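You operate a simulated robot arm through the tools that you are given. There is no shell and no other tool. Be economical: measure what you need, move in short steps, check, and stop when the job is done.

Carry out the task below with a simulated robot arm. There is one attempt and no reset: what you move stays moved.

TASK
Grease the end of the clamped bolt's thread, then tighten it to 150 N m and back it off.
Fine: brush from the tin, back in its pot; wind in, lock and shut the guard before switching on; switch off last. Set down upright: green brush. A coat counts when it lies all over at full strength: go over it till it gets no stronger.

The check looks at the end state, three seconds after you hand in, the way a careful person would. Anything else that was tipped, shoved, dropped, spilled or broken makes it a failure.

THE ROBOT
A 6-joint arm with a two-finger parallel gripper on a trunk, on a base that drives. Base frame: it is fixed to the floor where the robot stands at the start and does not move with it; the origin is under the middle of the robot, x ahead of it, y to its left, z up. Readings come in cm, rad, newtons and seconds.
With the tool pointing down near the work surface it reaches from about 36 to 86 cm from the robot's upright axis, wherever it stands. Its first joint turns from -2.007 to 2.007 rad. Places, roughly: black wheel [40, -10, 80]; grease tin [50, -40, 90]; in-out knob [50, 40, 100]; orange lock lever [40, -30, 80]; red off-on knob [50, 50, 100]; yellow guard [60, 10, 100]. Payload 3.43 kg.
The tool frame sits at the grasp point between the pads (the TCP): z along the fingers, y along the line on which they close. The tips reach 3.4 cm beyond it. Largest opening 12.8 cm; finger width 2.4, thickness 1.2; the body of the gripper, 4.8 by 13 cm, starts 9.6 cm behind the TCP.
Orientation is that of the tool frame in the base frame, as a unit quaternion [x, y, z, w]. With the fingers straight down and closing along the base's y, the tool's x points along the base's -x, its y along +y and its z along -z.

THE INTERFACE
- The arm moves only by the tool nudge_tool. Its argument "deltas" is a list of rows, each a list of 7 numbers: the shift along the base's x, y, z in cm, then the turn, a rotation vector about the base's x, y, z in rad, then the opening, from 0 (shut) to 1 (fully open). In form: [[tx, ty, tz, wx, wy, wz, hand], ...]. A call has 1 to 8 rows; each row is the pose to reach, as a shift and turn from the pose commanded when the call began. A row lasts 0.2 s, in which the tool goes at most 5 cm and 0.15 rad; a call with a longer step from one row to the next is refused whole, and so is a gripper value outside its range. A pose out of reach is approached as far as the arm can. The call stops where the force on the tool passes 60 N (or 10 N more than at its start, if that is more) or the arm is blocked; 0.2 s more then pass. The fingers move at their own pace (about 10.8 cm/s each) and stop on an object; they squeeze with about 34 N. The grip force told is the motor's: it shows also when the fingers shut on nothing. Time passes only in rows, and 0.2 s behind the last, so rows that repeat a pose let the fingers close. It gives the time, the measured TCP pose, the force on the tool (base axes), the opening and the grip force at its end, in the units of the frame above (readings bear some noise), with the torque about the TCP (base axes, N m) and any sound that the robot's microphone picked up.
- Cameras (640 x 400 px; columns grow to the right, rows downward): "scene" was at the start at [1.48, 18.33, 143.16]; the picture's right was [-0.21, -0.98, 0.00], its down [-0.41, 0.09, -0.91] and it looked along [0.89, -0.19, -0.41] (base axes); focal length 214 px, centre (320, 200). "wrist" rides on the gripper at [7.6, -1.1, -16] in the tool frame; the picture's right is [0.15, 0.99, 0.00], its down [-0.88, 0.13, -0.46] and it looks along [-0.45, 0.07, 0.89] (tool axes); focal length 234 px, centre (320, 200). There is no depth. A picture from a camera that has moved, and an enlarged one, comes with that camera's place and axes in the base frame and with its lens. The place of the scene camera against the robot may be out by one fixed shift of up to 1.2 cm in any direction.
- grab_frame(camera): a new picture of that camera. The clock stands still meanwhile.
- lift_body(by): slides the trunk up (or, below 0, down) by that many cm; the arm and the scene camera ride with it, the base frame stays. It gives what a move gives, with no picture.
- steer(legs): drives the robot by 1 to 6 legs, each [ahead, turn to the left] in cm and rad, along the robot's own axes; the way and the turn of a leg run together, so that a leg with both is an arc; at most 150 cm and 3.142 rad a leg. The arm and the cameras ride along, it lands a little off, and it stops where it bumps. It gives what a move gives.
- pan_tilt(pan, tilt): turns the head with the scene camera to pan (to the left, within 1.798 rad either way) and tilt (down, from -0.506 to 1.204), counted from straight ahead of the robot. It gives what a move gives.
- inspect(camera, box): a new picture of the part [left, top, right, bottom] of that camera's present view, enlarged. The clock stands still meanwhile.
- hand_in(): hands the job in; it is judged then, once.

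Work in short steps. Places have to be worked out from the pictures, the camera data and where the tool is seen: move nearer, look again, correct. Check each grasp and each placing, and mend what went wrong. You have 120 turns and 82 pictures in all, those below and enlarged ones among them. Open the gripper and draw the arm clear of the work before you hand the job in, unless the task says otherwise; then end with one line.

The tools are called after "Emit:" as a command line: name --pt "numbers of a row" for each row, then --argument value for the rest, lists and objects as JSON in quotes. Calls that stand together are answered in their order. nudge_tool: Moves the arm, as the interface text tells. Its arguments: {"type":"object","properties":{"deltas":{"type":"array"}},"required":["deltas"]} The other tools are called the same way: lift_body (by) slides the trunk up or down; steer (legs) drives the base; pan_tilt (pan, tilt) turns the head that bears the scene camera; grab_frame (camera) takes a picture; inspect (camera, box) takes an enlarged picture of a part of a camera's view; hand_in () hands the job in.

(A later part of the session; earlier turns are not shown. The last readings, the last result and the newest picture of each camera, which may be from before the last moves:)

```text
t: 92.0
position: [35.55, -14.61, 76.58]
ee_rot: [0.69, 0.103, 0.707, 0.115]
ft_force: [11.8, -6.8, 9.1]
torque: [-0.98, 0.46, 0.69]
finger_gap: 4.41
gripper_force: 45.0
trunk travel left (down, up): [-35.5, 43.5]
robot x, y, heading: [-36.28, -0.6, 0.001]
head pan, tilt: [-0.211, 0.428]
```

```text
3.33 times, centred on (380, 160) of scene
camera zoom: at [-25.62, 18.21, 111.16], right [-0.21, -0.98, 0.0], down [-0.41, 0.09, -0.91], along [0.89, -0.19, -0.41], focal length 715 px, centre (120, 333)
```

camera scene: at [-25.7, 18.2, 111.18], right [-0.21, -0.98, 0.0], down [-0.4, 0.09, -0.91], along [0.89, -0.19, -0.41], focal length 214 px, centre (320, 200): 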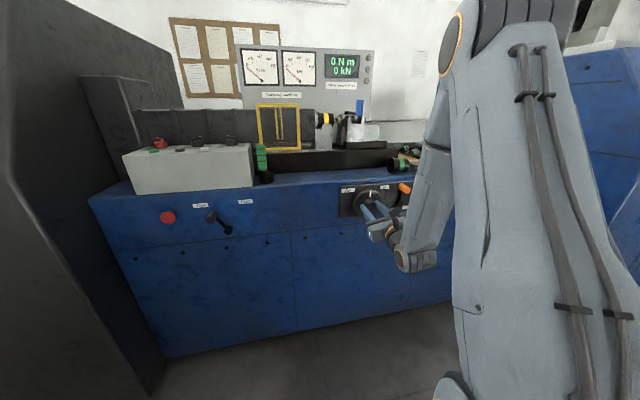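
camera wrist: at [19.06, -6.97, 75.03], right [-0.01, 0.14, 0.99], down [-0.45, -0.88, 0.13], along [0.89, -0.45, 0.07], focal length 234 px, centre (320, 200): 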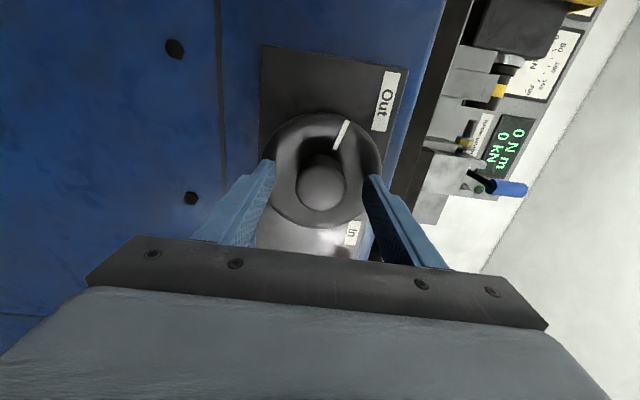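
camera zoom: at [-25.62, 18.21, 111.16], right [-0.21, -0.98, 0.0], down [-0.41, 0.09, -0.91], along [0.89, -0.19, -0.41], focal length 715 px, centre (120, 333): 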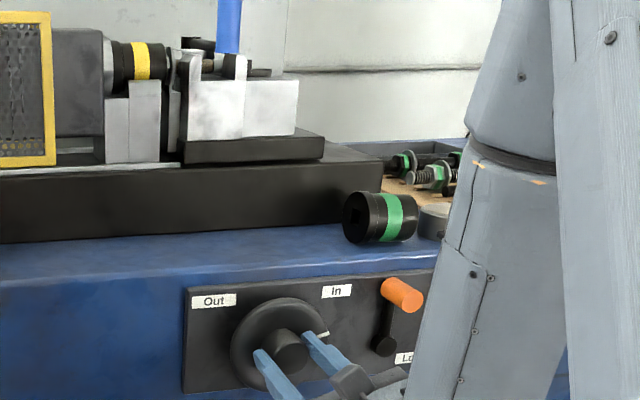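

Resistance rises (~1 N m): the wheel is at its end stop. Release, back off, and look at the lock lever.

Emit:
nudge_tool --pt "0 0 0 0 0 0 0.6" --pt "0 0 0 0 0 0 0.6" --pt "-2.5 0 0 -0.15 0 0 0.6" --pt "-5 0 1 -0.3 0 0 0.6" --pt "-7 -2 2 -0.45 0 0 0.6" --pt "-7 -4 3 -0.6 0 0 0.6" --pt "-7 -6 3 -0.75 0 0 0.6" --pt "-7 -8 3 -0.9 0 0 0.6"

Emit:
grab_frame --camera "wrist"

```text
t: 93.8
position: [28.32, -22.63, 79.36]
ee_rot: [0.571, 0.4, 0.591, 0.405]
ft_force: [-0.7, 0.8, 0.1]
torque: [0.01, -0.01, -0.01]
finger_gap: 7.71
gripper_force: 0.1
trunk travel left (down, up): [-35.5, 43.5]
robot x, y, heading: [-36.32, 0.03, -0.008]
head pan, tilt: [-0.211, 0.428]
```

```text
21 pictures are left
camera wrist: at [12.19, -15.45, 80.45], right [-0.02, -0.21, 0.98], down [-0.44, -0.87, -0.2], along [0.9, -0.44, -0.07], focal length 234 px, centre (320, 200)
```

wrist: 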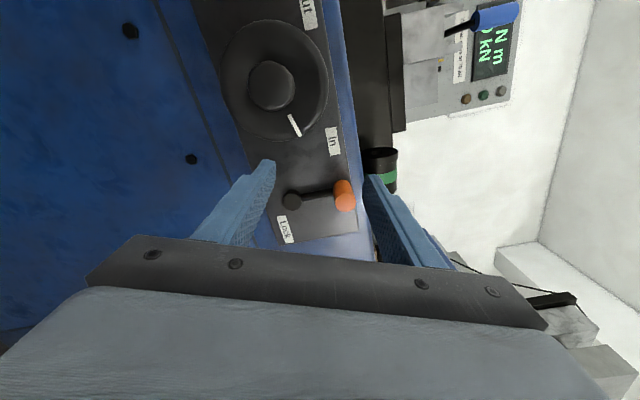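

Lever points up, "Lock" is to its right, so it must swing clockwise 90°. Knob axis ≈ (y −27.8, z 81.3), pivot z ≈ 74.8. I line up and advance over the knob.

Emit:
nudge_tool --pt "0 -2.7 1 0 0 0 0.45" --pt "0 -5.2 1.9 0 0 0 0.45" --pt "2 -5.2 1.9 0 0 0 0.45" --pt "4 -5.2 1.9 0 0 0 0.45"

Emit:
grab_frame --camera "wrist"

```text
t: 94.8
position: [32.53, -27.87, 81.51]
ee_rot: [0.573, 0.4, 0.591, 0.404]
ft_force: [-0.1, -0.3, 0.4]
torque: [-0.03, 0.01, 0.02]
finger_gap: 5.76
gripper_force: 0.0
trunk travel left (down, up): [-35.5, 43.5]
robot x, y, heading: [-36.02, -0.09, -0.001]
head pan, tilt: [-0.211, 0.428]
```

```text
20 pictures are left
camera wrist: at [16.36, -20.66, 82.45], right [-0.02, -0.21, 0.98], down [-0.44, -0.87, -0.2], along [0.9, -0.44, -0.07], focal length 234 px, centre (320, 200)
```

wrist: 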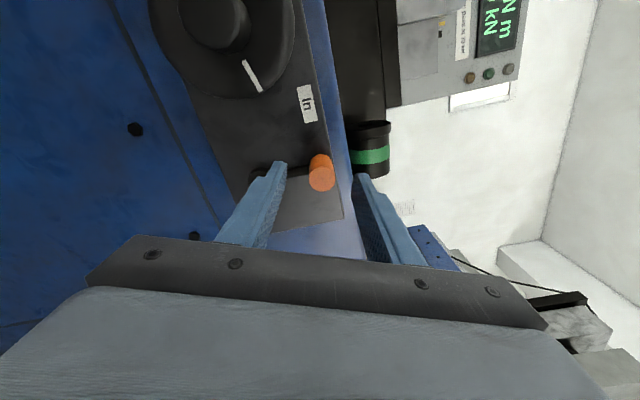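

Knob lies right on the tool axis. Advance 2.6 cm and close.

Emit:
nudge_tool --pt "1.3 0 0 0 0 0 0.45" --pt "2.6 0 0 0 0 0 0.45" --pt "2.6 0 0 0 0 0 0" --pt "2.6 0 0 0 0 0 0" --pt "2.6 0 0 0 0 0 0"

```text
t: 96.0
position: [35.1, -28.07, 81.7]
ee_rot: [0.57, 0.399, 0.593, 0.406]
ft_force: [10.1, -9.6, 29.9]
torque: [-0.33, -0.5, -0.04]
finger_gap: 2.53
gripper_force: 45.2
trunk travel left (down, up): [-35.5, 43.5]
robot x, y, heading: [-35.75, -0.4, -0.005]
head pan, tilt: [-0.211, 0.428]
```

Knob gripped. Swing along the arc to the right and down, with the roll following.

Emit:
nudge_tool --pt "0 -1.37 0.1 0.11 0 0 0" --pt "0 -2.69 -0.3 0.22 0 0 0" --pt "0 -3.9 -1.0 0.33 0 0 0" --pt "0 -4.95 -1.9 0.44 0 0 0" --pt "0 -5.81 -3.0 0.55 0 0 0" --pt "0 -6.43 -4.25 0.66 0 0 0" --pt "0 -6.8 -5.6 0.77 0 0 0" --pt "0 -6.9 -6.8 0.85 0 0 0"

Emit:
inspect --camera "scene" --box '[320, 150, 480, 250]'

```text
t: 97.4
position: [35.05, -34.75, 77.59]
ee_rot: [0.669, 0.189, 0.687, 0.211]
ft_force: [-5.4, -9.0, 1.0]
torque: [-0.12, 0.65, -0.52]
finger_gap: 2.53
gripper_force: 45.1
trunk travel left (down, up): [-35.5, 43.5]
robot x, y, heading: [-35.99, 0.01, -0.007]
head pan, tilt: [-0.211, 0.428]
stopped in row 7: the force on the tool passed its limit at 62 N (the readings are from after the stop); the commanded pose is now the measured one
```

```text
4.00 times, centred on (400, 200) of scene
camera zoom: at [-25.57, 18.11, 111.15], right [-0.22, -0.98, 0.0], down [-0.4, 0.09, -0.91], along [0.89, -0.2, -0.41], focal length 858 px, centre (0, 200)
```

zoom: 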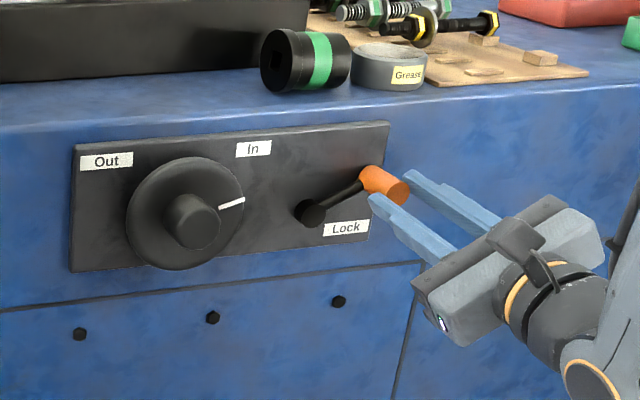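

Lever swung ~65°. I push a little farther along the tangent to see whether that was the stop.

Emit:
nudge_tool --pt "0 -0.1 -0.3 0.03 0 0 0" --pt "0 -0.2 -0.6 0.06 0 0 0" --pt "0 -0.25 -0.9 0.1 0 0 0" --pt "0 -0.3 -1.2 0.12 0 0 0"

```text
t: 98.4
position: [35.17, -35.25, 76.67]
ee_rot: [0.68, 0.147, 0.698, 0.17]
ft_force: [-1.1, -19.4, 11.6]
torque: [0.32, -1.09, 0.26]
finger_gap: 2.57
gripper_force: 44.4
trunk travel left (down, up): [-35.5, 43.5]
robot x, y, heading: [-35.77, -0.29, -0.008]
head pan, tilt: [-0.211, 0.428]
```

Still moving; continue down with a slightly larger radius.

Emit:
nudge_tool --pt "0 -0.3 -0.3 0.02 0 0 0" --pt "0 -0.35 -0.7 0.04 0 0 0" --pt "0 -0.35 -1.1 0.04 0 0 0" --pt "0 -0.35 -1.5 0.04 0 0 0" --pt "0 -0.35 -1.9 0.04 0 0 0"

Emit:
inspect --camera "scene" --box '[320, 150, 480, 250]'

```text
t: 99.6
position: [35.02, -35.59, 75.41]
ee_rot: [0.678, 0.134, 0.705, 0.159]
ft_force: [-0.8, -20.4, 52.6]
torque: [-0.05, -1.2, -0.37]
finger_gap: 2.55
gripper_force: 45.3
trunk travel left (down, up): [-35.5, 43.5]
robot x, y, heading: [-36.24, -0.35, -0.011]
head pan, tilt: [-0.211, 0.428]
```

```text
4.00 times, centred on (400, 200) of scene
camera zoom: at [-25.75, 18.16, 111.2], right [-0.22, -0.98, 0.0], down [-0.4, 0.09, -0.91], along [0.89, -0.2, -0.41], focal length 858 px, centre (0, 200)
```

zoom: 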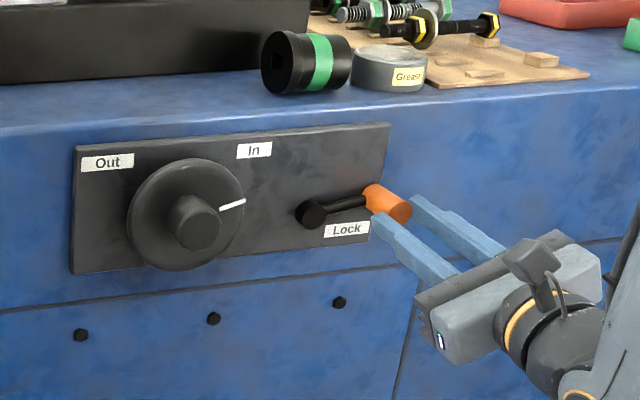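

Lever is at its horizontal stop under "Lock" (52 N). I release, retreat, raise the trunk and drive forward 18 cm for the guard.

Emit:
nudge_tool --pt "0 0 0.3 0 0 0 0.4" --pt "0 0 0.3 0 0 0 0.4" --pt "-2.5 0 0.3 0 0 0 0.4" --pt "-5 0 0.3 0 0 0 0.4" --pt "-8 0 0.3 0 0 0 0.4"

Emit:
lift_body --by 28

Emit:
steer --legs '[[18, 0]]'

Emit:
nudge_tool --pt "0 4.9 0 0 0 0 0.4" --pt "0 9.8 0 0 0 0 0.4" --pt "0 14.7 0 0 0 0 0.4" --pt "0 19.6 0 0 0 0 0.4" --pt "0 24.5 0 0 0 0 0.4" --pt "0 29.4 0 0 0 0 0.4" --pt "0 34.3 0 0 0 0 0.4" --pt "0 39.2 0 0 0 0 0.4"

```text
t: 100.8
position: [27.06, -35.31, 75.11]
ee_rot: [0.684, 0.135, 0.7, 0.156]
ft_force: [0.6, 0.0, 0.2]
torque: [0.04, -0.02, -0.04]
finger_gap: 5.1
gripper_force: 0.1
trunk travel left (down, up): [-35.5, 43.5]
robot x, y, heading: [-35.85, -0.15, -0.003]
head pan, tilt: [-0.211, 0.428]
```

```text
t: 103.6
position: [27.0, -35.42, 102.8]
ee_rot: [0.684, 0.134, 0.7, 0.156]
ft_force: [0.6, -0.3, -1.1]
torque: [-0.01, -0.01, -0.01]
finger_gap: 5.12
gripper_force: 0.0
trunk travel left (down, up): [-63.5, 15.5]
robot x, y, heading: [-36.51, 0.25, -0.01]
head pan, tilt: [-0.211, 0.428]
```

```text
t: 105.1
position: [45.16, -35.33, 102.84]
ee_rot: [0.684, 0.135, 0.7, 0.155]
ft_force: [0.9, -0.4, -0.9]
torque: [0.01, -0.02, 0.02]
finger_gap: 5.12
gripper_force: 0.1
trunk travel left (down, up): [-63.5, 15.5]
robot x, y, heading: [-18.55, -0.72, -0.007]
head pan, tilt: [-0.211, 0.428]
```

```text
t: 106.9
position: [44.69, 3.66, 102.84]
ee_rot: [0.683, 0.134, 0.7, 0.156]
ft_force: [0.1, 0.3, -0.6]
torque: [0.01, -0.03, 0.09]
finger_gap: 5.1
gripper_force: 0.0
trunk travel left (down, up): [-63.5, 15.5]
robot x, y, heading: [-17.93, -0.22, -0.009]
head pan, tilt: [-0.211, 0.428]
```

Move to in front of the guard handle and look.

Emit:
nudge_tool --pt "0 4 0 0.05 0 0 0.5" --pt "0 8 0 0.1 0 0 0.5" --pt "0 11.5 0 0.13 0 0 0.5"

Emit:
grab_frame --camera "wrist"

```text
t: 107.7
position: [45.12, 15.41, 102.76]
ee_rot: [0.692, 0.09, 0.707, 0.111]
ft_force: [0.1, -0.7, -0.1]
torque: [-0.03, 0.01, 0.02]
finger_gap: 6.39
gripper_force: 0.0
trunk travel left (down, up): [-63.5, 15.5]
robot x, y, heading: [-17.87, -0.14, -0.014]
head pan, tilt: [-0.211, 0.428]
```

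```text
17 pictures are left
camera wrist: at [28.95, 18.97, 109.26], right [-0.03, -0.91, 0.41], down [-0.44, -0.36, -0.82], along [0.9, -0.21, -0.39], focal length 234 px, centre (320, 200)
```

wrist: 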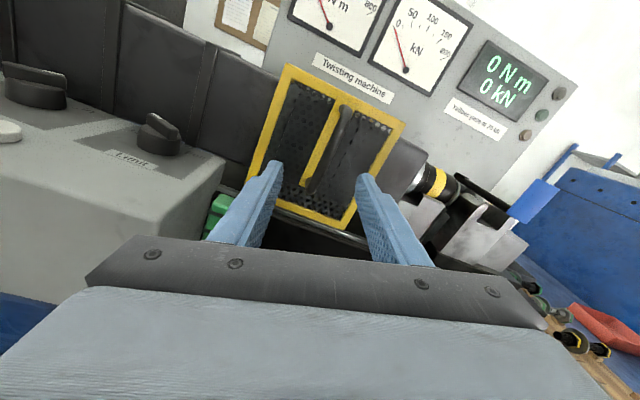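

Handle bar lies nearly on the tool axis (6 mm to the right). Advance around it and close.

Emit:
nudge_tool --pt "2.5 -0.5 0.5 0 0 0 0.5" --pt "5 -0.5 0.5 0 0 0 0.5" --pt "6.5 -0.5 0.5 0 0 0 0.5" --pt "7.2 -0.5 0.5 0 0 0 0.5" --pt "7.2 -0.5 0.5 0 0 0 0" --pt "7.2 -0.5 0.5 0 0 0 0" --pt "7.2 -0.5 0.5 0 0 0 0"

Emit:
grab_frame --camera "wrist"

```text
t: 109.3
position: [52.25, 14.63, 103.49]
ee_rot: [0.692, 0.088, 0.708, 0.109]
ft_force: [-0.2, -10.1, 4.4]
torque: [1.24, -0.15, -0.1]
finger_gap: 1.87
gripper_force: 45.0
trunk travel left (down, up): [-63.5, 15.5]
robot x, y, heading: [-18.16, -0.27, -0.011]
head pan, tilt: [-0.211, 0.428]
```

```text
16 pictures are left
camera wrist: at [36.25, 18.26, 109.91], right [-0.04, -0.91, 0.41], down [-0.44, -0.36, -0.82], along [0.9, -0.21, -0.39], focal length 234 px, centre (320, 200)
```

wrist: 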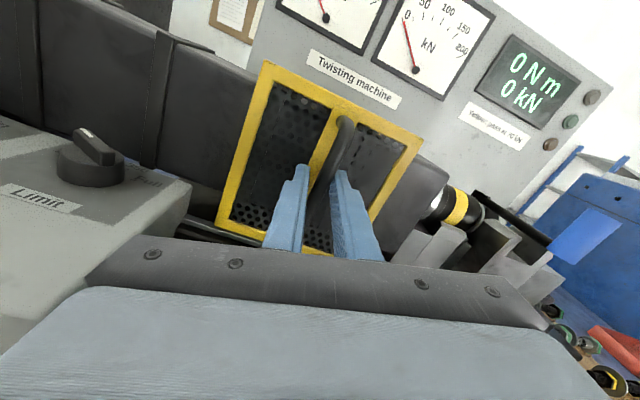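

Bar gripped. Slide the guard right (−y) in moderate steps until it stops.

Emit:
nudge_tool --pt "0 -1 0 0 0 0 0" --pt "0 -3 0 0 0 0 0" --pt "0 -5 0 0 0 0 0" --pt "0 -7 0 0 0 0 0" --pt "0 -9 0 0 0 0 0" --pt "0 -11 0 0 0 0 0" --pt "0 -13 0 0 0 0 0" --pt "0 -15 0 0 0 0 0"

Emit:
nudge_tool --pt "0 -1 0 0 0 0 0" --pt "0 -2 0 0 0 0 0" --pt "0 -3 0 0 0 0 0" --pt "0 -4 0 0 0 0 0" --pt "0 -5 0 0 0 0 0"

Emit:
grab_frame --camera "wrist"

```text
t: 111.1
position: [52.31, -0.07, 103.42]
ee_rot: [0.692, 0.088, 0.708, 0.109]
ft_force: [15.4, -0.5, 21.0]
torque: [1.25, -0.89, -0.14]
finger_gap: 1.89
gripper_force: 45.1
trunk travel left (down, up): [-63.5, 15.5]
robot x, y, heading: [-18.39, -0.65, -0.008]
head pan, tilt: [-0.211, 0.428]
```

```text
t: 111.7
position: [52.34, -0.31, 103.41]
ee_rot: [0.69, 0.099, 0.71, 0.1]
ft_force: [-2.2, 16.3, 2.0]
torque: [1.41, -0.1, 0.12]
finger_gap: 1.89
gripper_force: 45.2
trunk travel left (down, up): [-63.5, 15.5]
robot x, y, heading: [-18.05, -0.32, 0.004]
head pan, tilt: [-0.211, 0.428]
stopped in row 2: the force on the tool passed its limit at 69 N (the readings are from after the stop); the commanded pose is now the measured one
```

```text
15 pictures are left
camera wrist: at [36.1, 2.73, 109.84], right [-0.01, -0.91, 0.42], down [-0.43, -0.37, -0.82], along [0.9, -0.19, -0.39], focal length 234 px, centre (320, 200)
```

wrist: 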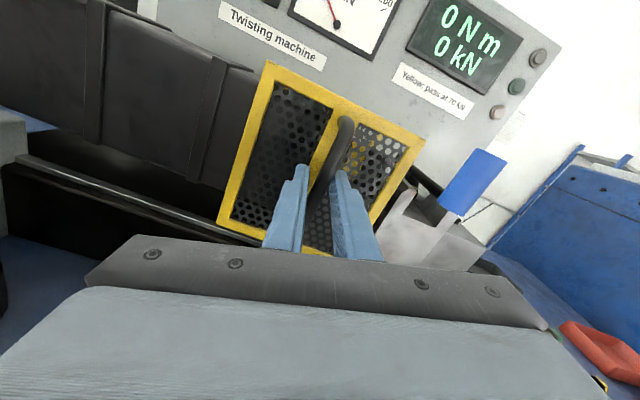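

The guard slid 15 cm to its stop over the socket. Release, back away, then roll and pitch the tool back to pointing down, high.

Emit:
nudge_tool --pt "0 0.2 0 0 0 0 0.3" --pt "0 0.2 0 0 0 0 0.4" --pt "-2 0.2 0 0 0 0 0.4" --pt "-4.5 0.2 0 0 0 0 0.4" --pt "-8 0.2 0 0 0 0 0.4" --pt "-11 2 2 0 0 0 0.4"

Emit:
nudge_tool --pt "0 3 2 -0.15 0 0 0.4" --pt "0 6 5 -0.3 0 0 0.4" --pt "0 9 8 -0.45 0 0 0.4" --pt "0 12 11 -0.6 0 0 0.4" --pt "0 15 14 -0.75 0 0 0.4" --pt "0 18 16 -0.9 0 0 0.4" --pt "0 21 18 -1.05 0 0 0.4" --pt "0 24 19 -1.2 0 0 0.4"

Emit:
nudge_tool --pt "0 1 0 0 0.15 0 0.4" --pt "0 2 0 0 0.3 0 0.4" --pt "0 3 0 0 0.45 0 0.4" --pt "0 4 0 0 0.6 0 0.4" --pt "0 5 0 0 0.75 0 0.4" --pt "0 6 0 0 0.9 0 0.4" --pt "0 7 0 0 1.05 0 0.4" --pt "0 8 0 0 1.2 0 0.4"

```text
t: 113.1
position: [42.15, 1.27, 105.17]
ee_rot: [0.69, 0.097, 0.71, 0.103]
ft_force: [0.1, -0.1, -0.6]
torque: [-0.03, -0.02, 0.03]
finger_gap: 5.13
gripper_force: 0.1
out of reach, approached as far as the arm can: row 6
trunk travel left (down, up): [-63.5, 15.5]
robot x, y, heading: [-18.07, -0.15, 0.004]
head pan, tilt: [-0.211, 0.428]
```

```text
t: 114.9
position: [42.15, 25.48, 124.15]
ee_rot: [0.512, 0.482, 0.53, 0.475]
ft_force: [0.2, 0.1, 0.6]
torque: [0.0, -0.02, 0.05]
finger_gap: 5.11
gripper_force: 0.2
trunk travel left (down, up): [-63.5, 15.5]
robot x, y, heading: [-18.47, -0.23, 0.003]
head pan, tilt: [-0.211, 0.428]
```

```text
t: 116.7
position: [41.49, 33.92, 123.87]
ee_rot: [0.722, 0.662, 0.149, 0.137]
ft_force: [-0.7, -0.2, 0.1]
torque: [0.05, -0.04, 0.03]
finger_gap: 5.11
gripper_force: 0.1
out of reach, approached as far as the arm can: row 8
trunk travel left (down, up): [-63.5, 15.5]
robot x, y, heading: [-18.58, 0.08, 0.002]
head pan, tilt: [-0.211, 0.428]
```

Finish levelling the tool, trim the yaw, and drive forward 17 cm so the red knob comes in reach.

Emit:
nudge_tool --pt "0 0 0 0 0.14 0 0.4" --pt "0 0 0 0 0.27 0 0.4" --pt "0 0 0 0 0.408 0 0.4"

Emit:
nudge_tool --pt "-1 1 0 0 0 0.15 0.4" --pt "-3 2 0 0 0 0.3 0.4" --pt "-5 4 0 0 0 0.45 0.5" --pt "-7 6 0 0 0 0.6 0.5"

Emit:
steer --legs '[[17.5, 0]]'

Emit:
grab_frame --camera "wrist"

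```text
t: 117.5
position: [41.14, 33.56, 122.73]
ee_rot: [0.73, 0.669, -0.008, 0.139]
ft_force: [-1.0, -0.1, -0.3]
torque: [0.02, -0.04, 0.03]
finger_gap: 5.12
gripper_force: 0.0
out of reach, approached as far as the arm can: row 1, 2, 3
trunk travel left (down, up): [-63.5, 15.5]
robot x, y, heading: [-18.62, -0.26, 0.001]
head pan, tilt: [-0.211, 0.428]
```

```text
t: 118.5
position: [33.98, 39.82, 122.71]
ee_rot: [0.498, 0.854, 0.033, 0.145]
ft_force: [-0.8, 0.4, -0.4]
torque: [0.03, 0.0, -0.02]
finger_gap: 6.4
gripper_force: 0.0
trunk travel left (down, up): [-63.5, 15.5]
robot x, y, heading: [-17.95, -0.27, 0.002]
head pan, tilt: [-0.211, 0.428]
```

```text
t: 120.0
position: [51.8, 39.68, 122.52]
ee_rot: [0.501, 0.853, 0.033, 0.145]
ft_force: [-0.3, 0.2, 0.4]
torque: [0.03, -0.06, -0.02]
finger_gap: 6.42
gripper_force: 0.0
trunk travel left (down, up): [-63.5, 15.5]
robot x, y, heading: [-0.44, -0.02, 0.004]
head pan, tilt: [-0.211, 0.428]
```

```text
14 pictures are left
camera wrist: at [42.78, 47.03, 135.92], right [0.77, 0.62, 0.17], down [0.38, -0.65, 0.65], along [0.51, -0.43, -0.74], focal length 234 px, centre (320, 200)
```

wrist: 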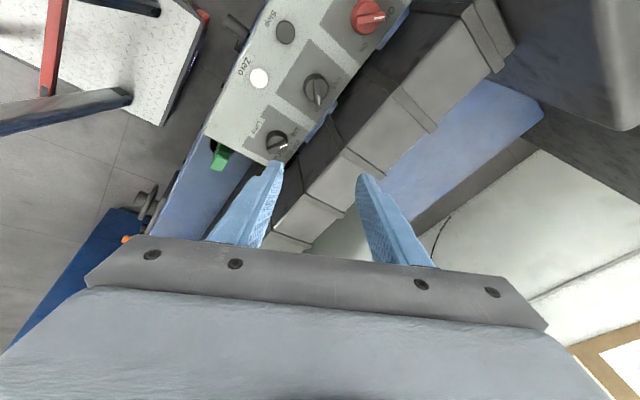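

Still slightly tilted; I level it, yaw so the fingers will close across the red knob's ridge (pointing ahead-left), and go above the knob (54, 53.1).

Emit:
nudge_tool --pt "0 2 0 0.045 0.14 0 0.5" --pt "0 4 0 0.09 0.285 0 0.5"

Emit:
nudge_tool --pt "0 2 0 0 0 0.15 0.5" --pt "0 4 0 0 0 0.3 0.5" --pt "1 6 0 0 0 0.45 0.5" --pt "2 8 0 0 0 0.6 0.5" --pt "2 9.4 0 0 0 0.75 0.5" --pt "2 9.4 0 0 0 0.9 0.5" --pt "2 9.4 0 0 0 1.05 0.5" --pt "2 9.4 0 0 0 1.2 0.5"

Emit:
nudge_tool --pt "0 0 -1 0 0 0.15 0.5" --pt "0 0 -2 0 0 0.3 0.5" --pt "0 0 -5 0 0 0.45 0.5" --pt "0 0 -8 0 0 0.6 0.5" --pt "0 0 -10 0 0 0.65 0.5"

Emit:
grab_frame --camera "wrist"

```text
refused: row 2 steps farther than a row can; nothing moved
```

```text
t: 121.8
position: [49.27, 50.62, 119.56]
ee_rot: [-0.035, 0.978, 0.056, 0.196]
ft_force: [-0.4, 0.4, 0.4]
torque: [0.01, 0.0, -0.01]
finger_gap: 6.41
gripper_force: 0.0
out of reach, approached as far as the arm can: row 2, 3, 4, 5, 6, 7, 8
trunk travel left (down, up): [-63.5, 15.5]
robot x, y, heading: [-0.34, -0.23, -0.0]
head pan, tilt: [-0.211, 0.428]
```

```text
t: 123.0
position: [45.47, 52.06, 107.78]
ee_rot: [-0.312, 0.92, 0.07, 0.225]
ft_force: [-0.4, -0.7, 0.2]
torque: [0.05, 0.01, 0.01]
finger_gap: 6.41
gripper_force: 0.1
out of reach, approached as far as the arm can: row 1, 2, 3, 4, 5
trunk travel left (down, up): [-63.5, 15.5]
robot x, y, heading: [-0.12, -0.13, 0.001]
head pan, tilt: [-0.211, 0.428]
```

```text
13 pictures are left
camera wrist: at [34.73, 42.58, 118.47], right [-0.7, 0.71, -0.08], down [0.37, 0.46, 0.81], along [0.61, 0.54, -0.58], focal length 234 px, centre (320, 200)
```

wrist: 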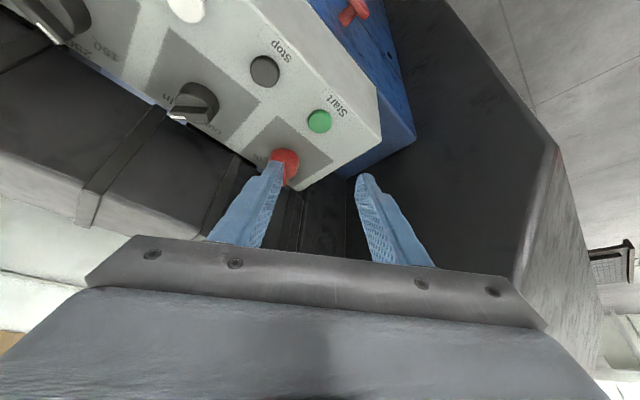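

The hand is tilted outward and limited. I raise it and level it in small rotations.

Emit:
nudge_tool --pt "0 0 3 -0.07 0.1 0 0.5" --pt "0 0 6 -0.14 0.195 0 0.5" --pt "0 0 8 -0.21 0.29 0 0.5" --pt "0 0 8 -0.28 0.385 0 0.5" --pt "0 0 8 -0.28 0.385 0 0.5"

```text
t: 124.2
position: [44.26, 50.89, 113.6]
ee_rot: [-0.319, 0.938, -0.093, 0.095]
ft_force: [-0.7, -0.1, -0.3]
torque: [0.03, 0.0, 0.0]
finger_gap: 6.42
gripper_force: 0.0
out of reach, approached as far as the arm can: row 1, 2, 3, 4, 5
trunk travel left (down, up): [-63.5, 15.5]
robot x, y, heading: [-0.48, -0.02, 0.001]
head pan, tilt: [-0.211, 0.428]
```

Likely the wrist bend limits; raising the trunk 12 cm gives the arm a better posture, then level again.

Emit:
lift_body --by 12

Emit:
nudge_tool --pt "0 0 -3 0.0 0.0 0 0.5" --pt "0 0 -6 -0.0 0.0 0 0.5" --pt "0 0 -9 0 0 0 0.5"

```text
t: 125.7
position: [44.28, 50.78, 125.56]
ee_rot: [-0.319, 0.938, -0.094, 0.096]
ft_force: [0.0, -0.2, -0.4]
torque: [0.03, -0.01, -0.02]
finger_gap: 6.42
gripper_force: 0.1
trunk travel left (down, up): [-75.5, 3.5]
robot x, y, heading: [-0.28, -0.49, -0.005]
head pan, tilt: [-0.211, 0.428]
```

```text
t: 126.5
position: [44.42, 50.71, 116.51]
ee_rot: [-0.318, 0.939, -0.093, 0.097]
ft_force: [-0.2, -1.0, 0.1]
torque: [0.03, -0.01, -0.02]
finger_gap: 6.39
gripper_force: 0.1
trunk travel left (down, up): [-75.5, 3.5]
robot x, y, heading: [-0.12, 0.13, -0.002]
head pan, tilt: [-0.211, 0.428]
```

Reach is fine now. Level exactly and move above the red knob.

Emit:
nudge_tool --pt "2 0.5 0 0.055 0.12 0 0.5" --pt "4 1 0 0.115 0.244 0 0.5" --pt "6.5 1.7 0 0.115 0.244 0 0.5" --pt "9.6 2.4 -2 0.115 0.244 0 0.5"

Emit:
nudge_tool --pt "0 0 -3 0 0 0.13 0.5" --pt "0 0 -6 0 0 0.13 0.5"

Emit:
grab_frame --camera "wrist"

```text
t: 127.5
position: [51.48, 50.86, 112.46]
ee_rot: [-0.319, 0.939, -0.095, 0.081]
ft_force: [-0.7, 0.2, 0.2]
torque: [-0.02, -0.06, 0.0]
finger_gap: 6.39
gripper_force: 0.0
out of reach, approached as far as the arm can: row 1, 2, 3, 4
trunk travel left (down, up): [-75.5, 3.5]
robot x, y, heading: [-0.46, -0.46, -0.003]
head pan, tilt: [-0.211, 0.428]
```

```text
t: 128.1
position: [51.38, 50.95, 106.48]
ee_rot: [-0.38, 0.917, -0.09, 0.087]
ft_force: [0.6, 0.1, 0.8]
torque: [0.03, 0.0, 0.03]
finger_gap: 6.4
gripper_force: 0.0
trunk travel left (down, up): [-75.5, 3.5]
robot x, y, heading: [-0.36, -0.19, -0.002]
head pan, tilt: [-0.211, 0.428]
```

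```text
12 pictures are left
camera wrist: at [43.16, 46.32, 121.47], right [-0.77, 0.58, -0.24], down [0.42, 0.76, 0.49], along [0.47, 0.28, -0.84], focal length 234 px, centre (320, 200)
```

wrist: 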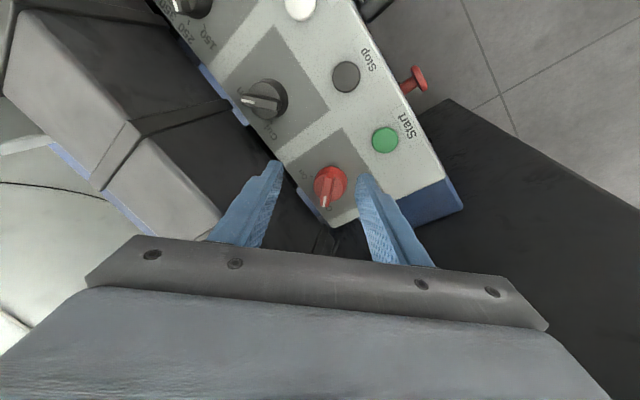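

The hand holds a fixed ~15° sideways tilt (a wrist joint limit), but the fingers line up across the red knob's ridge, so I work with it. Moving along to the knob at (54.1, 53.2).

Emit:
nudge_tool --pt "0.7 1 0 0 0 0 0.5" --pt "1.3 2 -1 0 0 0 0.5" --pt "1.6 2.6 -2.5 0 0 0 0.5" --pt "1.8 2.6 -4 0 0 0 0.5"

Emit:
grab_frame --camera "wrist"

```text
t: 129.1
position: [53.36, 53.5, 102.53]
ee_rot: [-0.379, 0.917, -0.089, 0.087]
ft_force: [-0.5, 0.6, 0.5]
torque: [-0.03, 0.01, 0.01]
finger_gap: 6.39
gripper_force: 0.0
trunk travel left (down, up): [-75.5, 3.5]
robot x, y, heading: [-0.22, 0.31, 0.002]
head pan, tilt: [-0.211, 0.428]
```

```text
11 pictures are left
camera wrist: at [45.08, 48.89, 117.51], right [-0.77, 0.59, -0.24], down [0.42, 0.76, 0.49], along [0.47, 0.28, -0.84], focal length 234 px, centre (320, 200)
```

wrist: 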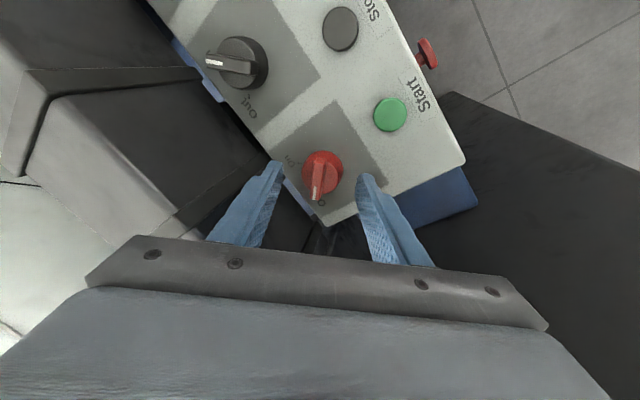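

Well aligned; "On" lies clockwise. Descend, close on the knob and turn clockwise about the tool axis.

Emit:
nudge_tool --pt "0.25 -0.1 -1.2 0 0 0 0.5" --pt "0.5 -0.2 -2.2 0 0 0 0.5" --pt "0.5 -0.2 -2.2 0 0 0 0" --pt "0.5 -0.2 -2.2 0 0 0 0" --pt "0.5 -0.2 -2.2 0 0 0 0"

Emit:
nudge_tool --pt "0 0 0 0.034 -0.015 -0.145 0" --pt "0 0 0 0.068 -0.03 -0.29 0" --pt "0 0 0 0.102 -0.045 -0.435 0" --pt "0 0 0 0.136 -0.06 -0.58 0" --pt "0 0 0 0.17 -0.075 -0.725 0" --pt "0 0 0 0.204 -0.09 -0.87 0" --pt "0 0 0 0.238 -0.104 -1.015 0" --pt "0 0 0 0.272 -0.119 -1.16 0"

```text
t: 129.9
position: [53.61, 53.64, 101.27]
ee_rot: [-0.379, 0.917, -0.088, 0.09]
ft_force: [-0.8, -20.0, 26.1]
torque: [-0.12, 0.11, -0.12]
finger_gap: 3.86
gripper_force: 34.3
trunk travel left (down, up): [-75.5, 3.5]
robot x, y, heading: [-0.6, -0.05, 0.004]
head pan, tilt: [-0.211, 0.428]
stopped in row 3: the force on the tool passed its limit at 65 N (the readings are from after the stop); the commanded pose is now the measured one
```

```text
t: 131.7
position: [53.37, 53.64, 100.98]
ee_rot: [0.203, 0.971, -0.025, 0.127]
ft_force: [13.2, -32.8, 20.5]
torque: [-1.62, -0.63, -0.23]
finger_gap: 3.71
gripper_force: 44.9
trunk travel left (down, up): [-75.5, 3.5]
robot x, y, heading: [-0.51, -0.08, 0.004]
head pan, tilt: [-0.211, 0.428]
```

Turned 1.2 rad with the knob in the grip. Open, rise and check.

Emit:
nudge_tool --pt "0 0 0 0 0 0 0.5" --pt "0 0 0 0 0 0 0.5" --pt "-0.6 0.2 2.5 0 0 0 0.5" --pt "-1 0.3 4.5 0 0 0 0.5"

Emit:
grab_frame --camera "wrist"

```text
t: 132.7
position: [52.22, 54.38, 105.44]
ee_rot: [0.201, 0.971, -0.024, 0.126]
ft_force: [-0.4, 0.5, 0.4]
torque: [-0.03, 0.02, 0.01]
finger_gap: 6.39
gripper_force: 0.2
trunk travel left (down, up): [-75.5, 3.5]
robot x, y, heading: [-0.2, 0.06, 0.006]
head pan, tilt: [-0.211, 0.428]
```

```text
10 pictures are left
camera wrist: at [41.18, 57.76, 118.8], right [0.26, 0.96, -0.03], down [0.73, -0.17, 0.67], along [0.64, -0.2, -0.74], focal length 234 px, centre (320, 200)
```

wrist: 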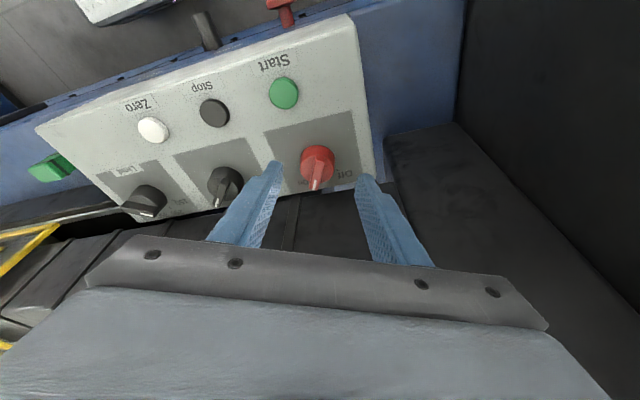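

I zoom to read the pointer against Off/On.

Emit:
inspect --camera "wrist" --box '[190, 120, 380, 220]'

```text
3.37 times, centred on (285, 170) of wrist
camera zoom: at [41.18, 57.76, 118.8], right [0.26, 0.96, -0.03], down [0.73, -0.17, 0.67], along [0.64, -0.2, -0.74], focal length 789 px, centre (438, 301)
```

zoom: 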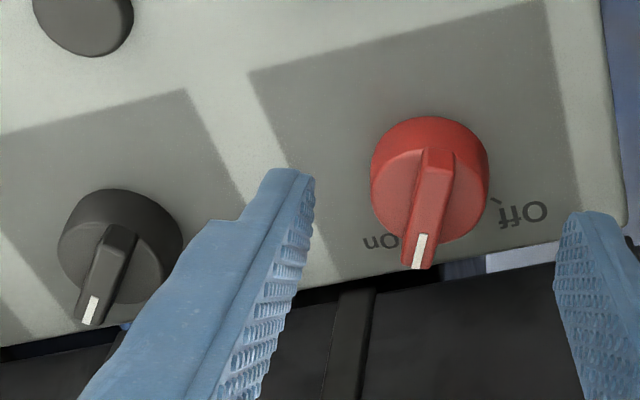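

Knob is ~0.4 rad short of On. Regrip and turn a bit more; the In/Out knob reads In.

Emit:
nudge_tool --pt "0.6 -0.4 -2.5 0 0 0 0.5" --pt "1 -0.6 -4.2 0 0 0 0.5" --pt "1 -0.6 -4.2 0 0 0 0" --pt "1 -0.6 -4.2 0 0 0 0" --pt "1 -0.6 -4.2 0 0 0 0"

Emit:
nudge_tool --pt "0 0 0 0.034 -0.015 -0.145 0" --pt "0 0 0 0.068 -0.03 -0.29 0" --pt "0 0 0 0.102 -0.045 -0.435 0" --pt "0 0 0 0.12 -0.053 -0.51 0" --pt "0 0 0 0.12 -0.053 -0.51 0.5" --pt "0 0 0 0.12 -0.053 -0.51 0.5" --pt "-0.6 0.3 2.5 0.12 -0.053 -0.51 0.5" --pt "-1 0.5 5 0.12 -0.053 -0.51 0.5"

Emit:
inspect --camera "wrist" --box '[190, 100, 380, 220]'

```text
t: 133.9
position: [53.33, 53.77, 101.37]
ee_rot: [0.201, 0.971, -0.025, 0.127]
ft_force: [1.7, 1.0, -4.6]
torque: [-0.02, -0.28, -0.01]
finger_gap: 3.63
gripper_force: 45.0
trunk travel left (down, up): [-75.5, 3.5]
robot x, y, heading: [-0.13, -0.31, 0.005]
head pan, tilt: [-0.211, 0.428]
```

```text
t: 135.7
position: [52.5, 54.27, 106.39]
ee_rot: [0.447, 0.885, 0.007, 0.129]
ft_force: [0.2, 0.8, -0.4]
torque: [-0.01, 0.03, 0.0]
finger_gap: 6.39
gripper_force: 0.1
trunk travel left (down, up): [-75.5, 3.5]
robot x, y, heading: [-0.32, -0.13, 0.005]
head pan, tilt: [-0.211, 0.428]
```

```text
3.33 times, centred on (285, 160) of wrist
camera zoom: at [43.4, 61.17, 119.76], right [0.7, 0.71, 0.09], down [0.49, -0.57, 0.65], along [0.52, -0.41, -0.75], focal length 781 px, centre (437, 333)
```

zoom: 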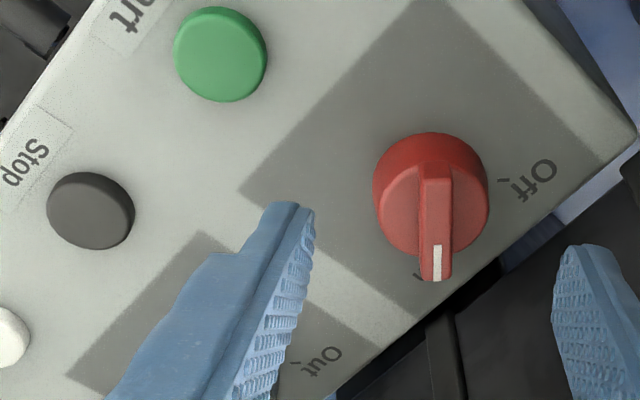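

Nearly at the On tick (~8° short). One more small turn to its stop.

Emit:
nudge_tool --pt "0.6 -0.3 -2.5 0 0 0 0.5" --pt "1 -0.5 -4.9 0 0 0 0.5" --pt "1 -0.5 -4.9 0 0 0 0" --pt "1 -0.5 -4.9 0 0 0 0" --pt "1 -0.5 -4.9 0 0 0 0" --pt "1 -0.5 -4.9 0.034 -0.015 -0.145 0" --pt "1 -0.5 -4.9 0.06 -0.027 -0.26 0" --pt "1 -0.5 -4.9 0.07 -0.03 -0.3 0"

Emit:
nudge_tool --pt "0 0 0 0 0 0 0.5" --pt "0 0 0 0 0 0 0.5" --pt "-0.6 0.3 2.5 0 0 0 0.5" --pt "-1.2 0.6 5 0 0 0 0.3" --pt "-1.2 0.6 6 0 0 0 0" --pt "-1.2 0.6 6 0 0 0 0"

Emit:
grab_frame --camera "wrist"

```text
t: 137.5
position: [53.51, 53.8, 101.39]
ee_rot: [0.58, 0.804, 0.027, 0.127]
ft_force: [4.7, 6.7, 4.1]
torque: [-0.27, -0.05, 0.64]
finger_gap: 3.77
gripper_force: 45.1
trunk travel left (down, up): [-75.5, 3.5]
robot x, y, heading: [-0.74, -0.48, 0.01]
head pan, tilt: [-0.211, 0.428]
```

```text
t: 138.9
position: [52.22, 54.14, 107.48]
ee_rot: [0.579, 0.805, 0.025, 0.127]
ft_force: [1.0, 0.1, 0.8]
torque: [-0.01, -0.01, 0.03]
finger_gap: 0.0
gripper_force: 32.4
trunk travel left (down, up): [-75.5, 3.5]
robot x, y, heading: [-0.65, -0.41, 0.005]
head pan, tilt: [-0.211, 0.428]
```

```text
7 pictures are left
camera wrist: at [45.16, 62.61, 121.14], right [0.87, 0.46, 0.16], down [0.28, -0.73, 0.62], along [0.4, -0.5, -0.77], focal length 234 px, centre (320, 200)
```

wrist: 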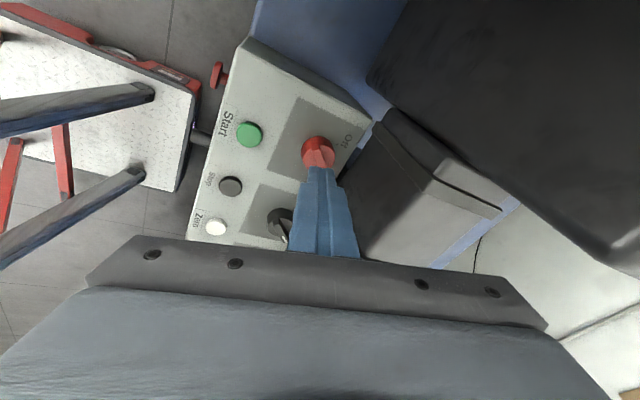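

Red knob reached its stop at On. With fingers shut I press the green Start at (46.5, 52.4, 97).

Emit:
nudge_tool --pt "-3.5 -0.7 0 0 0 0 0" --pt "-6.5 -1.4 -1 0 0 0 0" --pt "-6.5 -1.4 -4 0 0 0 0" --pt "-6.5 -1.4 -6 0 0 0 0" --pt "-6.5 -1.4 -6.8 0 0 0 0" --pt "-6.4 -1.4 -7.2 0 0 0 0" --pt "-6.4 -1.4 -7.6 0 0 0 0" --pt "-6.4 -1.4 -7.9 0 0 0 0"

```text
t: 140.5
position: [45.7, 52.91, 100.61]
ee_rot: [0.579, 0.805, 0.029, 0.127]
ft_force: [-12.5, -10.3, 25.4]
torque: [-0.33, 0.46, 0.06]
finger_gap: 0.01
gripper_force: 33.3
trunk travel left (down, up): [-75.5, 3.5]
robot x, y, heading: [-0.32, -0.03, 0.008]
head pan, tilt: [-0.211, 0.428]
heard: click
stopped in row 8: the force on the tool passed its limit at 66 N (the readings are from after the stop); the commanded pose is now the measured one
```

Click heard. Lift off and wait, listening.

Emit:
nudge_tool --pt "0 0 2 0 0 0 0" --pt "0 0 4 0 0 0 0" --pt "0 0 4 0 0 0 0" --pt "0 0 4 0 0 0 0" --pt "0 0 4 0 0 0 0" --pt "0 0 4 0 0 0 0" --pt "0 0 4 0 0 0 0" --pt "0 0 4 0 0 0 0"

Emit:
inspect --camera "scene" --box '[240, 100, 440, 260]'

```text
t: 142.3
position: [45.78, 52.93, 104.35]
ee_rot: [0.579, 0.805, 0.028, 0.127]
ft_force: [-0.1, -0.6, 0.8]
torque: [0.01, 0.04, 0.02]
finger_gap: 0.0
gripper_force: 32.9
trunk travel left (down, up): [-75.5, 3.5]
robot x, y, heading: [-0.77, -0.22, 0.004]
head pan, tilt: [-0.211, 0.428]
```

```text
2.50 times, centred on (340, 180) of scene
camera zoom: at [-1.22, 18.13, 151.16], right [-0.2, -0.98, 0.0], down [-0.41, 0.08, -0.91], along [0.89, -0.19, -0.41], focal length 536 px, centre (270, 250)
```

zoom: 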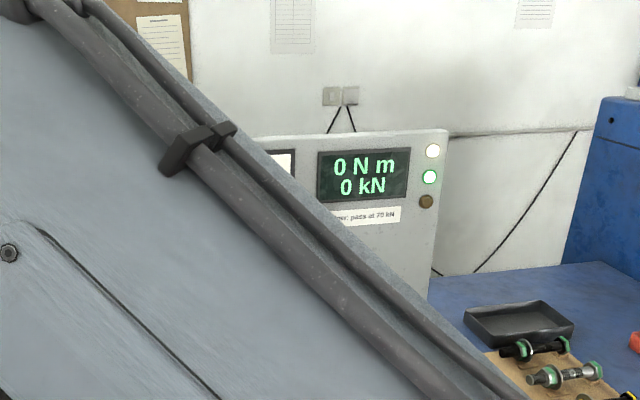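

White and green lamps are lit; torque still 0 — the slow spindle needs time. I wait, listening.

Emit:
nudge_tool --pt "0 0 0 0 0 0 0" --pt "0 0 0 0 0 0 0" --pt "0 0 0 0 0 0 0" --pt "0 0 0 0 0 0 0" --pt "0 0 0 0 0 0 0" --pt "0 0 0 0 0 0 0" --pt "0 0 0 0 0 0 0" --pt "0 0 0 0 0 0 0"

Emit:
nudge_tool --pt "0 0 0 0 0 0 0" --pt "0 0 0 0 0 0 0" --pt "0 0 0 0 0 0 0" --pt "0 0 0 0 0 0 0" --pt "0 0 0 0 0 0 0" --pt "0 0 0 0 0 0 0" --pt "0 0 0 0 0 0 0" --pt "0 0 0 0 0 0 0"

Emit:
nudge_tool --pt "0 0 0 0 0 0 0" --pt "0 0 0 0 0 0 0" --pt "0 0 0 0 0 0 0" --pt "0 0 0 0 0 0 0" --pt "0 0 0 0 0 0 0" --pt "0 0 0 0 0 0 0" --pt "0 0 0 0 0 0 0" --pt "0 0 0 0 0 0 0"

Emit:
nudge_tool --pt "0 0 0 0 0 0 0" --pt "0 0 0 0 0 0 0" --pt "0 0 0 0 0 0 0" --pt "0 0 0 0 0 0 0" --pt "0 0 0 0 0 0 0" --pt "0 0 0 0 0 0 0" --pt "0 0 0 0 0 0 0" --pt "0 0 0 0 0 0 0"

Emit:
inspect --camera "scene" --box '[330, 140, 420, 200]'

```text
t: 144.1
position: [45.88, 52.88, 104.32]
ee_rot: [0.578, 0.805, 0.029, 0.127]
ft_force: [-1.1, 0.1, -0.6]
torque: [0.0, -0.02, 0.0]
finger_gap: 0.01
gripper_force: 33.0
trunk travel left (down, up): [-75.5, 3.5]
robot x, y, heading: [-0.35, 0.01, 0.004]
head pan, tilt: [-0.211, 0.428]
```

```text
t: 145.9
position: [45.76, 52.88, 104.3]
ee_rot: [0.579, 0.805, 0.027, 0.127]
ft_force: [0.8, -0.3, 0.2]
torque: [-0.02, 0.02, 0.01]
finger_gap: 0.0
gripper_force: 33.1
trunk travel left (down, up): [-75.5, 3.5]
robot x, y, heading: [-0.84, -0.37, 0.004]
head pan, tilt: [-0.211, 0.428]
```

```text
t: 147.7
position: [45.9, 52.93, 104.28]
ee_rot: [0.579, 0.805, 0.027, 0.127]
ft_force: [0.6, 0.7, -0.5]
torque: [0.02, 0.03, 0.01]
finger_gap: 0.03
gripper_force: 32.6
trunk travel left (down, up): [-75.5, 3.5]
robot x, y, heading: [-0.59, 0.06, 0.006]
head pan, tilt: [-0.211, 0.428]
```

```text
t: 149.5
position: [45.77, 52.92, 104.35]
ee_rot: [0.578, 0.805, 0.028, 0.128]
ft_force: [-0.5, -0.2, -0.1]
torque: [0.01, 0.02, -0.01]
finger_gap: 0.0
gripper_force: 33.1
trunk travel left (down, up): [-75.5, 3.5]
robot x, y, heading: [-0.52, -0.43, 0.004]
head pan, tilt: [-0.211, 0.428]
```

```text
6.67 times, centred on (375, 170) of scene
camera zoom: at [-1.22, 18.13, 151.16], right [-0.2, -0.98, 0.0], down [-0.41, 0.08, -0.91], along [0.89, -0.19, -0.41], focal length 1430 px, centre (-47, 400)
```

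zoom: 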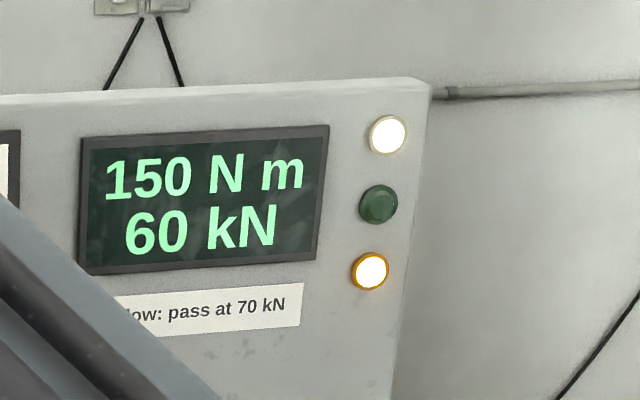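

150 N m reached and the machine tripped by itself (amber lamp). Now the In/Out knob: move above it with fingers set across its ridge.

Emit:
nudge_tool --pt "0 0 3 0 0 0 0.2" --pt "1.5 -2.5 4 -0.03 0.014 0.088 0.5" --pt "3 -5 4 -0.06 0.028 0.176 0.5" --pt "4.5 -7.5 4 -0.09 0.042 0.264 0.5" --pt "6 -9 4 -0.12 0.056 0.352 0.5" --pt "7.1 -10.3 2 -0.151 0.07 0.439 0.5" --pt "7.1 -10.3 0 -0.151 0.07 0.439 0.5"

Emit:
grab_frame --camera "wrist"

```text
t: 151.1
position: [52.89, 42.56, 104.46]
ee_rot: [0.379, 0.915, -0.026, 0.133]
ft_force: [0.0, -0.8, 0.3]
torque: [0.04, 0.01, -0.02]
finger_gap: 6.4
gripper_force: 0.0
trunk travel left (down, up): [-75.5, 3.5]
robot x, y, heading: [-0.15, 0.06, 0.009]
head pan, tilt: [-0.211, 0.428]
```

```text
4 pictures are left
camera wrist: at [43.4, 49.28, 117.55], right [0.59, 0.8, 0.02], down [0.58, -0.44, 0.68], along [0.55, -0.39, -0.73], focal length 234 px, centre (320, 200)
```

wrist: 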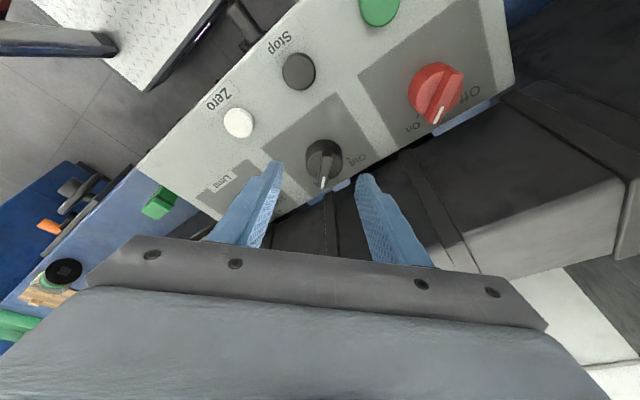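

Aligned over the In/Out knob; "Out" is counter-clockwise. Descend along the tool axis, close, and turn ~1.6 rad.

Emit:
nudge_tool --pt "0.35 -0.25 -1.6 0 0 0 0.5" --pt "0.67 -0.48 -3.1 0 0 0 0.5" --pt "0.67 -0.48 -3.1 0 0 0 0" --pt "0.67 -0.48 -3.1 0 0 0 0" --pt "0.67 -0.48 -3.1 0 0 0 0"

Emit:
nudge_tool --pt "0 0 0 -0.034 0.022 0.144 0" --pt "0 0 0 -0.068 0.044 0.288 0" --pt "0 0 0 -0.102 0.066 0.432 0" --pt "0 0 0 -0.136 0.088 0.576 0" --pt "0 0 0 -0.17 0.11 0.72 0" --pt "0 0 0 -0.204 0.132 0.864 0" --pt "0 0 0 -0.235 0.155 1.01 0" --pt "0 0 0 -0.268 0.177 1.15 0"

Emit:
nudge_tool --pt "0 0 0 -0.034 0.022 0.144 0" --pt "0 0 0 -0.068 0.044 0.288 0" --pt "0 0 0 -0.095 0.062 0.4 0" --pt "0 0 0 -0.12 0.08 0.52 0"

```text
t: 152.3
position: [53.85, 42.39, 101.34]
ee_rot: [0.378, 0.916, -0.023, 0.135]
ft_force: [22.4, 20.8, -7.0]
torque: [0.79, -0.86, 0.13]
finger_gap: 3.64
gripper_force: 44.7
trunk travel left (down, up): [-75.5, 3.5]
robot x, y, heading: [-0.24, -0.67, 0.01]
head pan, tilt: [-0.211, 0.428]
```

```text
refused: row 7 steps farther than a row can; nothing moved
```

```text
t: 153.3
position: [53.78, 42.58, 101.57]
ee_rot: [0.119, 0.983, -0.055, 0.124]
ft_force: [22.3, 31.2, 26.9]
torque: [1.39, -1.38, 0.22]
finger_gap: 3.64
gripper_force: 45.3
trunk travel left (down, up): [-75.5, 3.5]
robot x, y, heading: [-0.2, -0.4, 0.008]
head pan, tilt: [-0.211, 0.428]
```

One call was refused for step size; 0.52 rad done. Continue 1.08 rad with a small centring shift.

Emit:
nudge_tool --pt "0.2 0.3 0 -0.033 0.021 0.14 0" --pt "0.2 0.3 0 -0.066 0.042 0.28 0" --pt "0.2 0.3 0 -0.099 0.063 0.42 0" --pt "0.2 0.3 0 -0.132 0.084 0.56 0" --pt "0.2 0.3 0 -0.165 0.105 0.7 0" --pt "0.2 0.3 0 -0.198 0.126 0.84 0" --pt "0.2 0.3 0 -0.231 0.147 0.98 0" --pt "0.2 0.3 0 -0.25 0.16 1.06 0"

Emit:
nudge_tool --pt "0 0 0 0 0 0 0.5" --pt "0 0 0 0 0 0 0.5" --pt "-0.5 0.3 2.5 0 0 0 0.5" --pt "-1.1 0.8 5 0 0 0 0.5" --pt "-1.1 0.8 6 0 0 0 0.2" --pt "-1.1 0.8 6 0 0 0 0"

Emit:
grab_frame --camera "wrist"

```text
t: 155.1
position: [53.61, 42.75, 101.28]
ee_rot: [-0.412, 0.901, -0.114, 0.074]
ft_force: [-21.9, 40.6, 24.3]
torque: [2.01, 0.45, -0.47]
finger_gap: 3.87
gripper_force: 44.9
trunk travel left (down, up): [-75.5, 3.5]
robot x, y, heading: [-0.03, -0.33, 0.006]
head pan, tilt: [-0.211, 0.428]
```

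```text
t: 156.5
position: [52.59, 43.24, 107.19]
ee_rot: [-0.41, 0.902, -0.115, 0.074]
ft_force: [-0.1, 0.1, -0.5]
torque: [0.0, -0.01, 0.0]
finger_gap: 0.0
gripper_force: 32.9
trunk travel left (down, up): [-75.5, 3.5]
robot x, y, heading: [-0.27, -0.05, 0.006]
head pan, tilt: [-0.211, 0.428]
```

```text
3 pictures are left
camera wrist: at [44.8, 39.11, 122.53], right [-0.81, 0.52, -0.27], down [0.38, 0.82, 0.44], along [0.45, 0.25, -0.86], focal length 234 px, centre (320, 200)
```

wrist: 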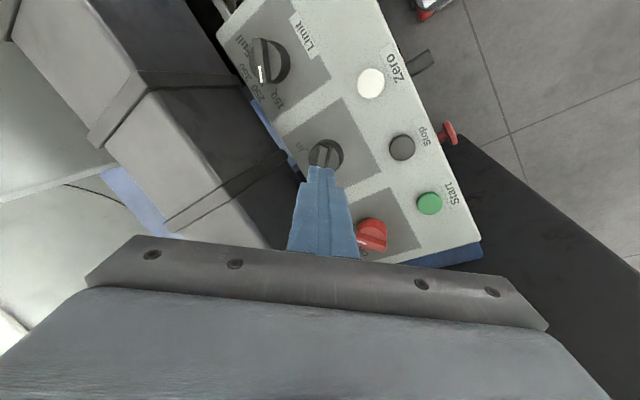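

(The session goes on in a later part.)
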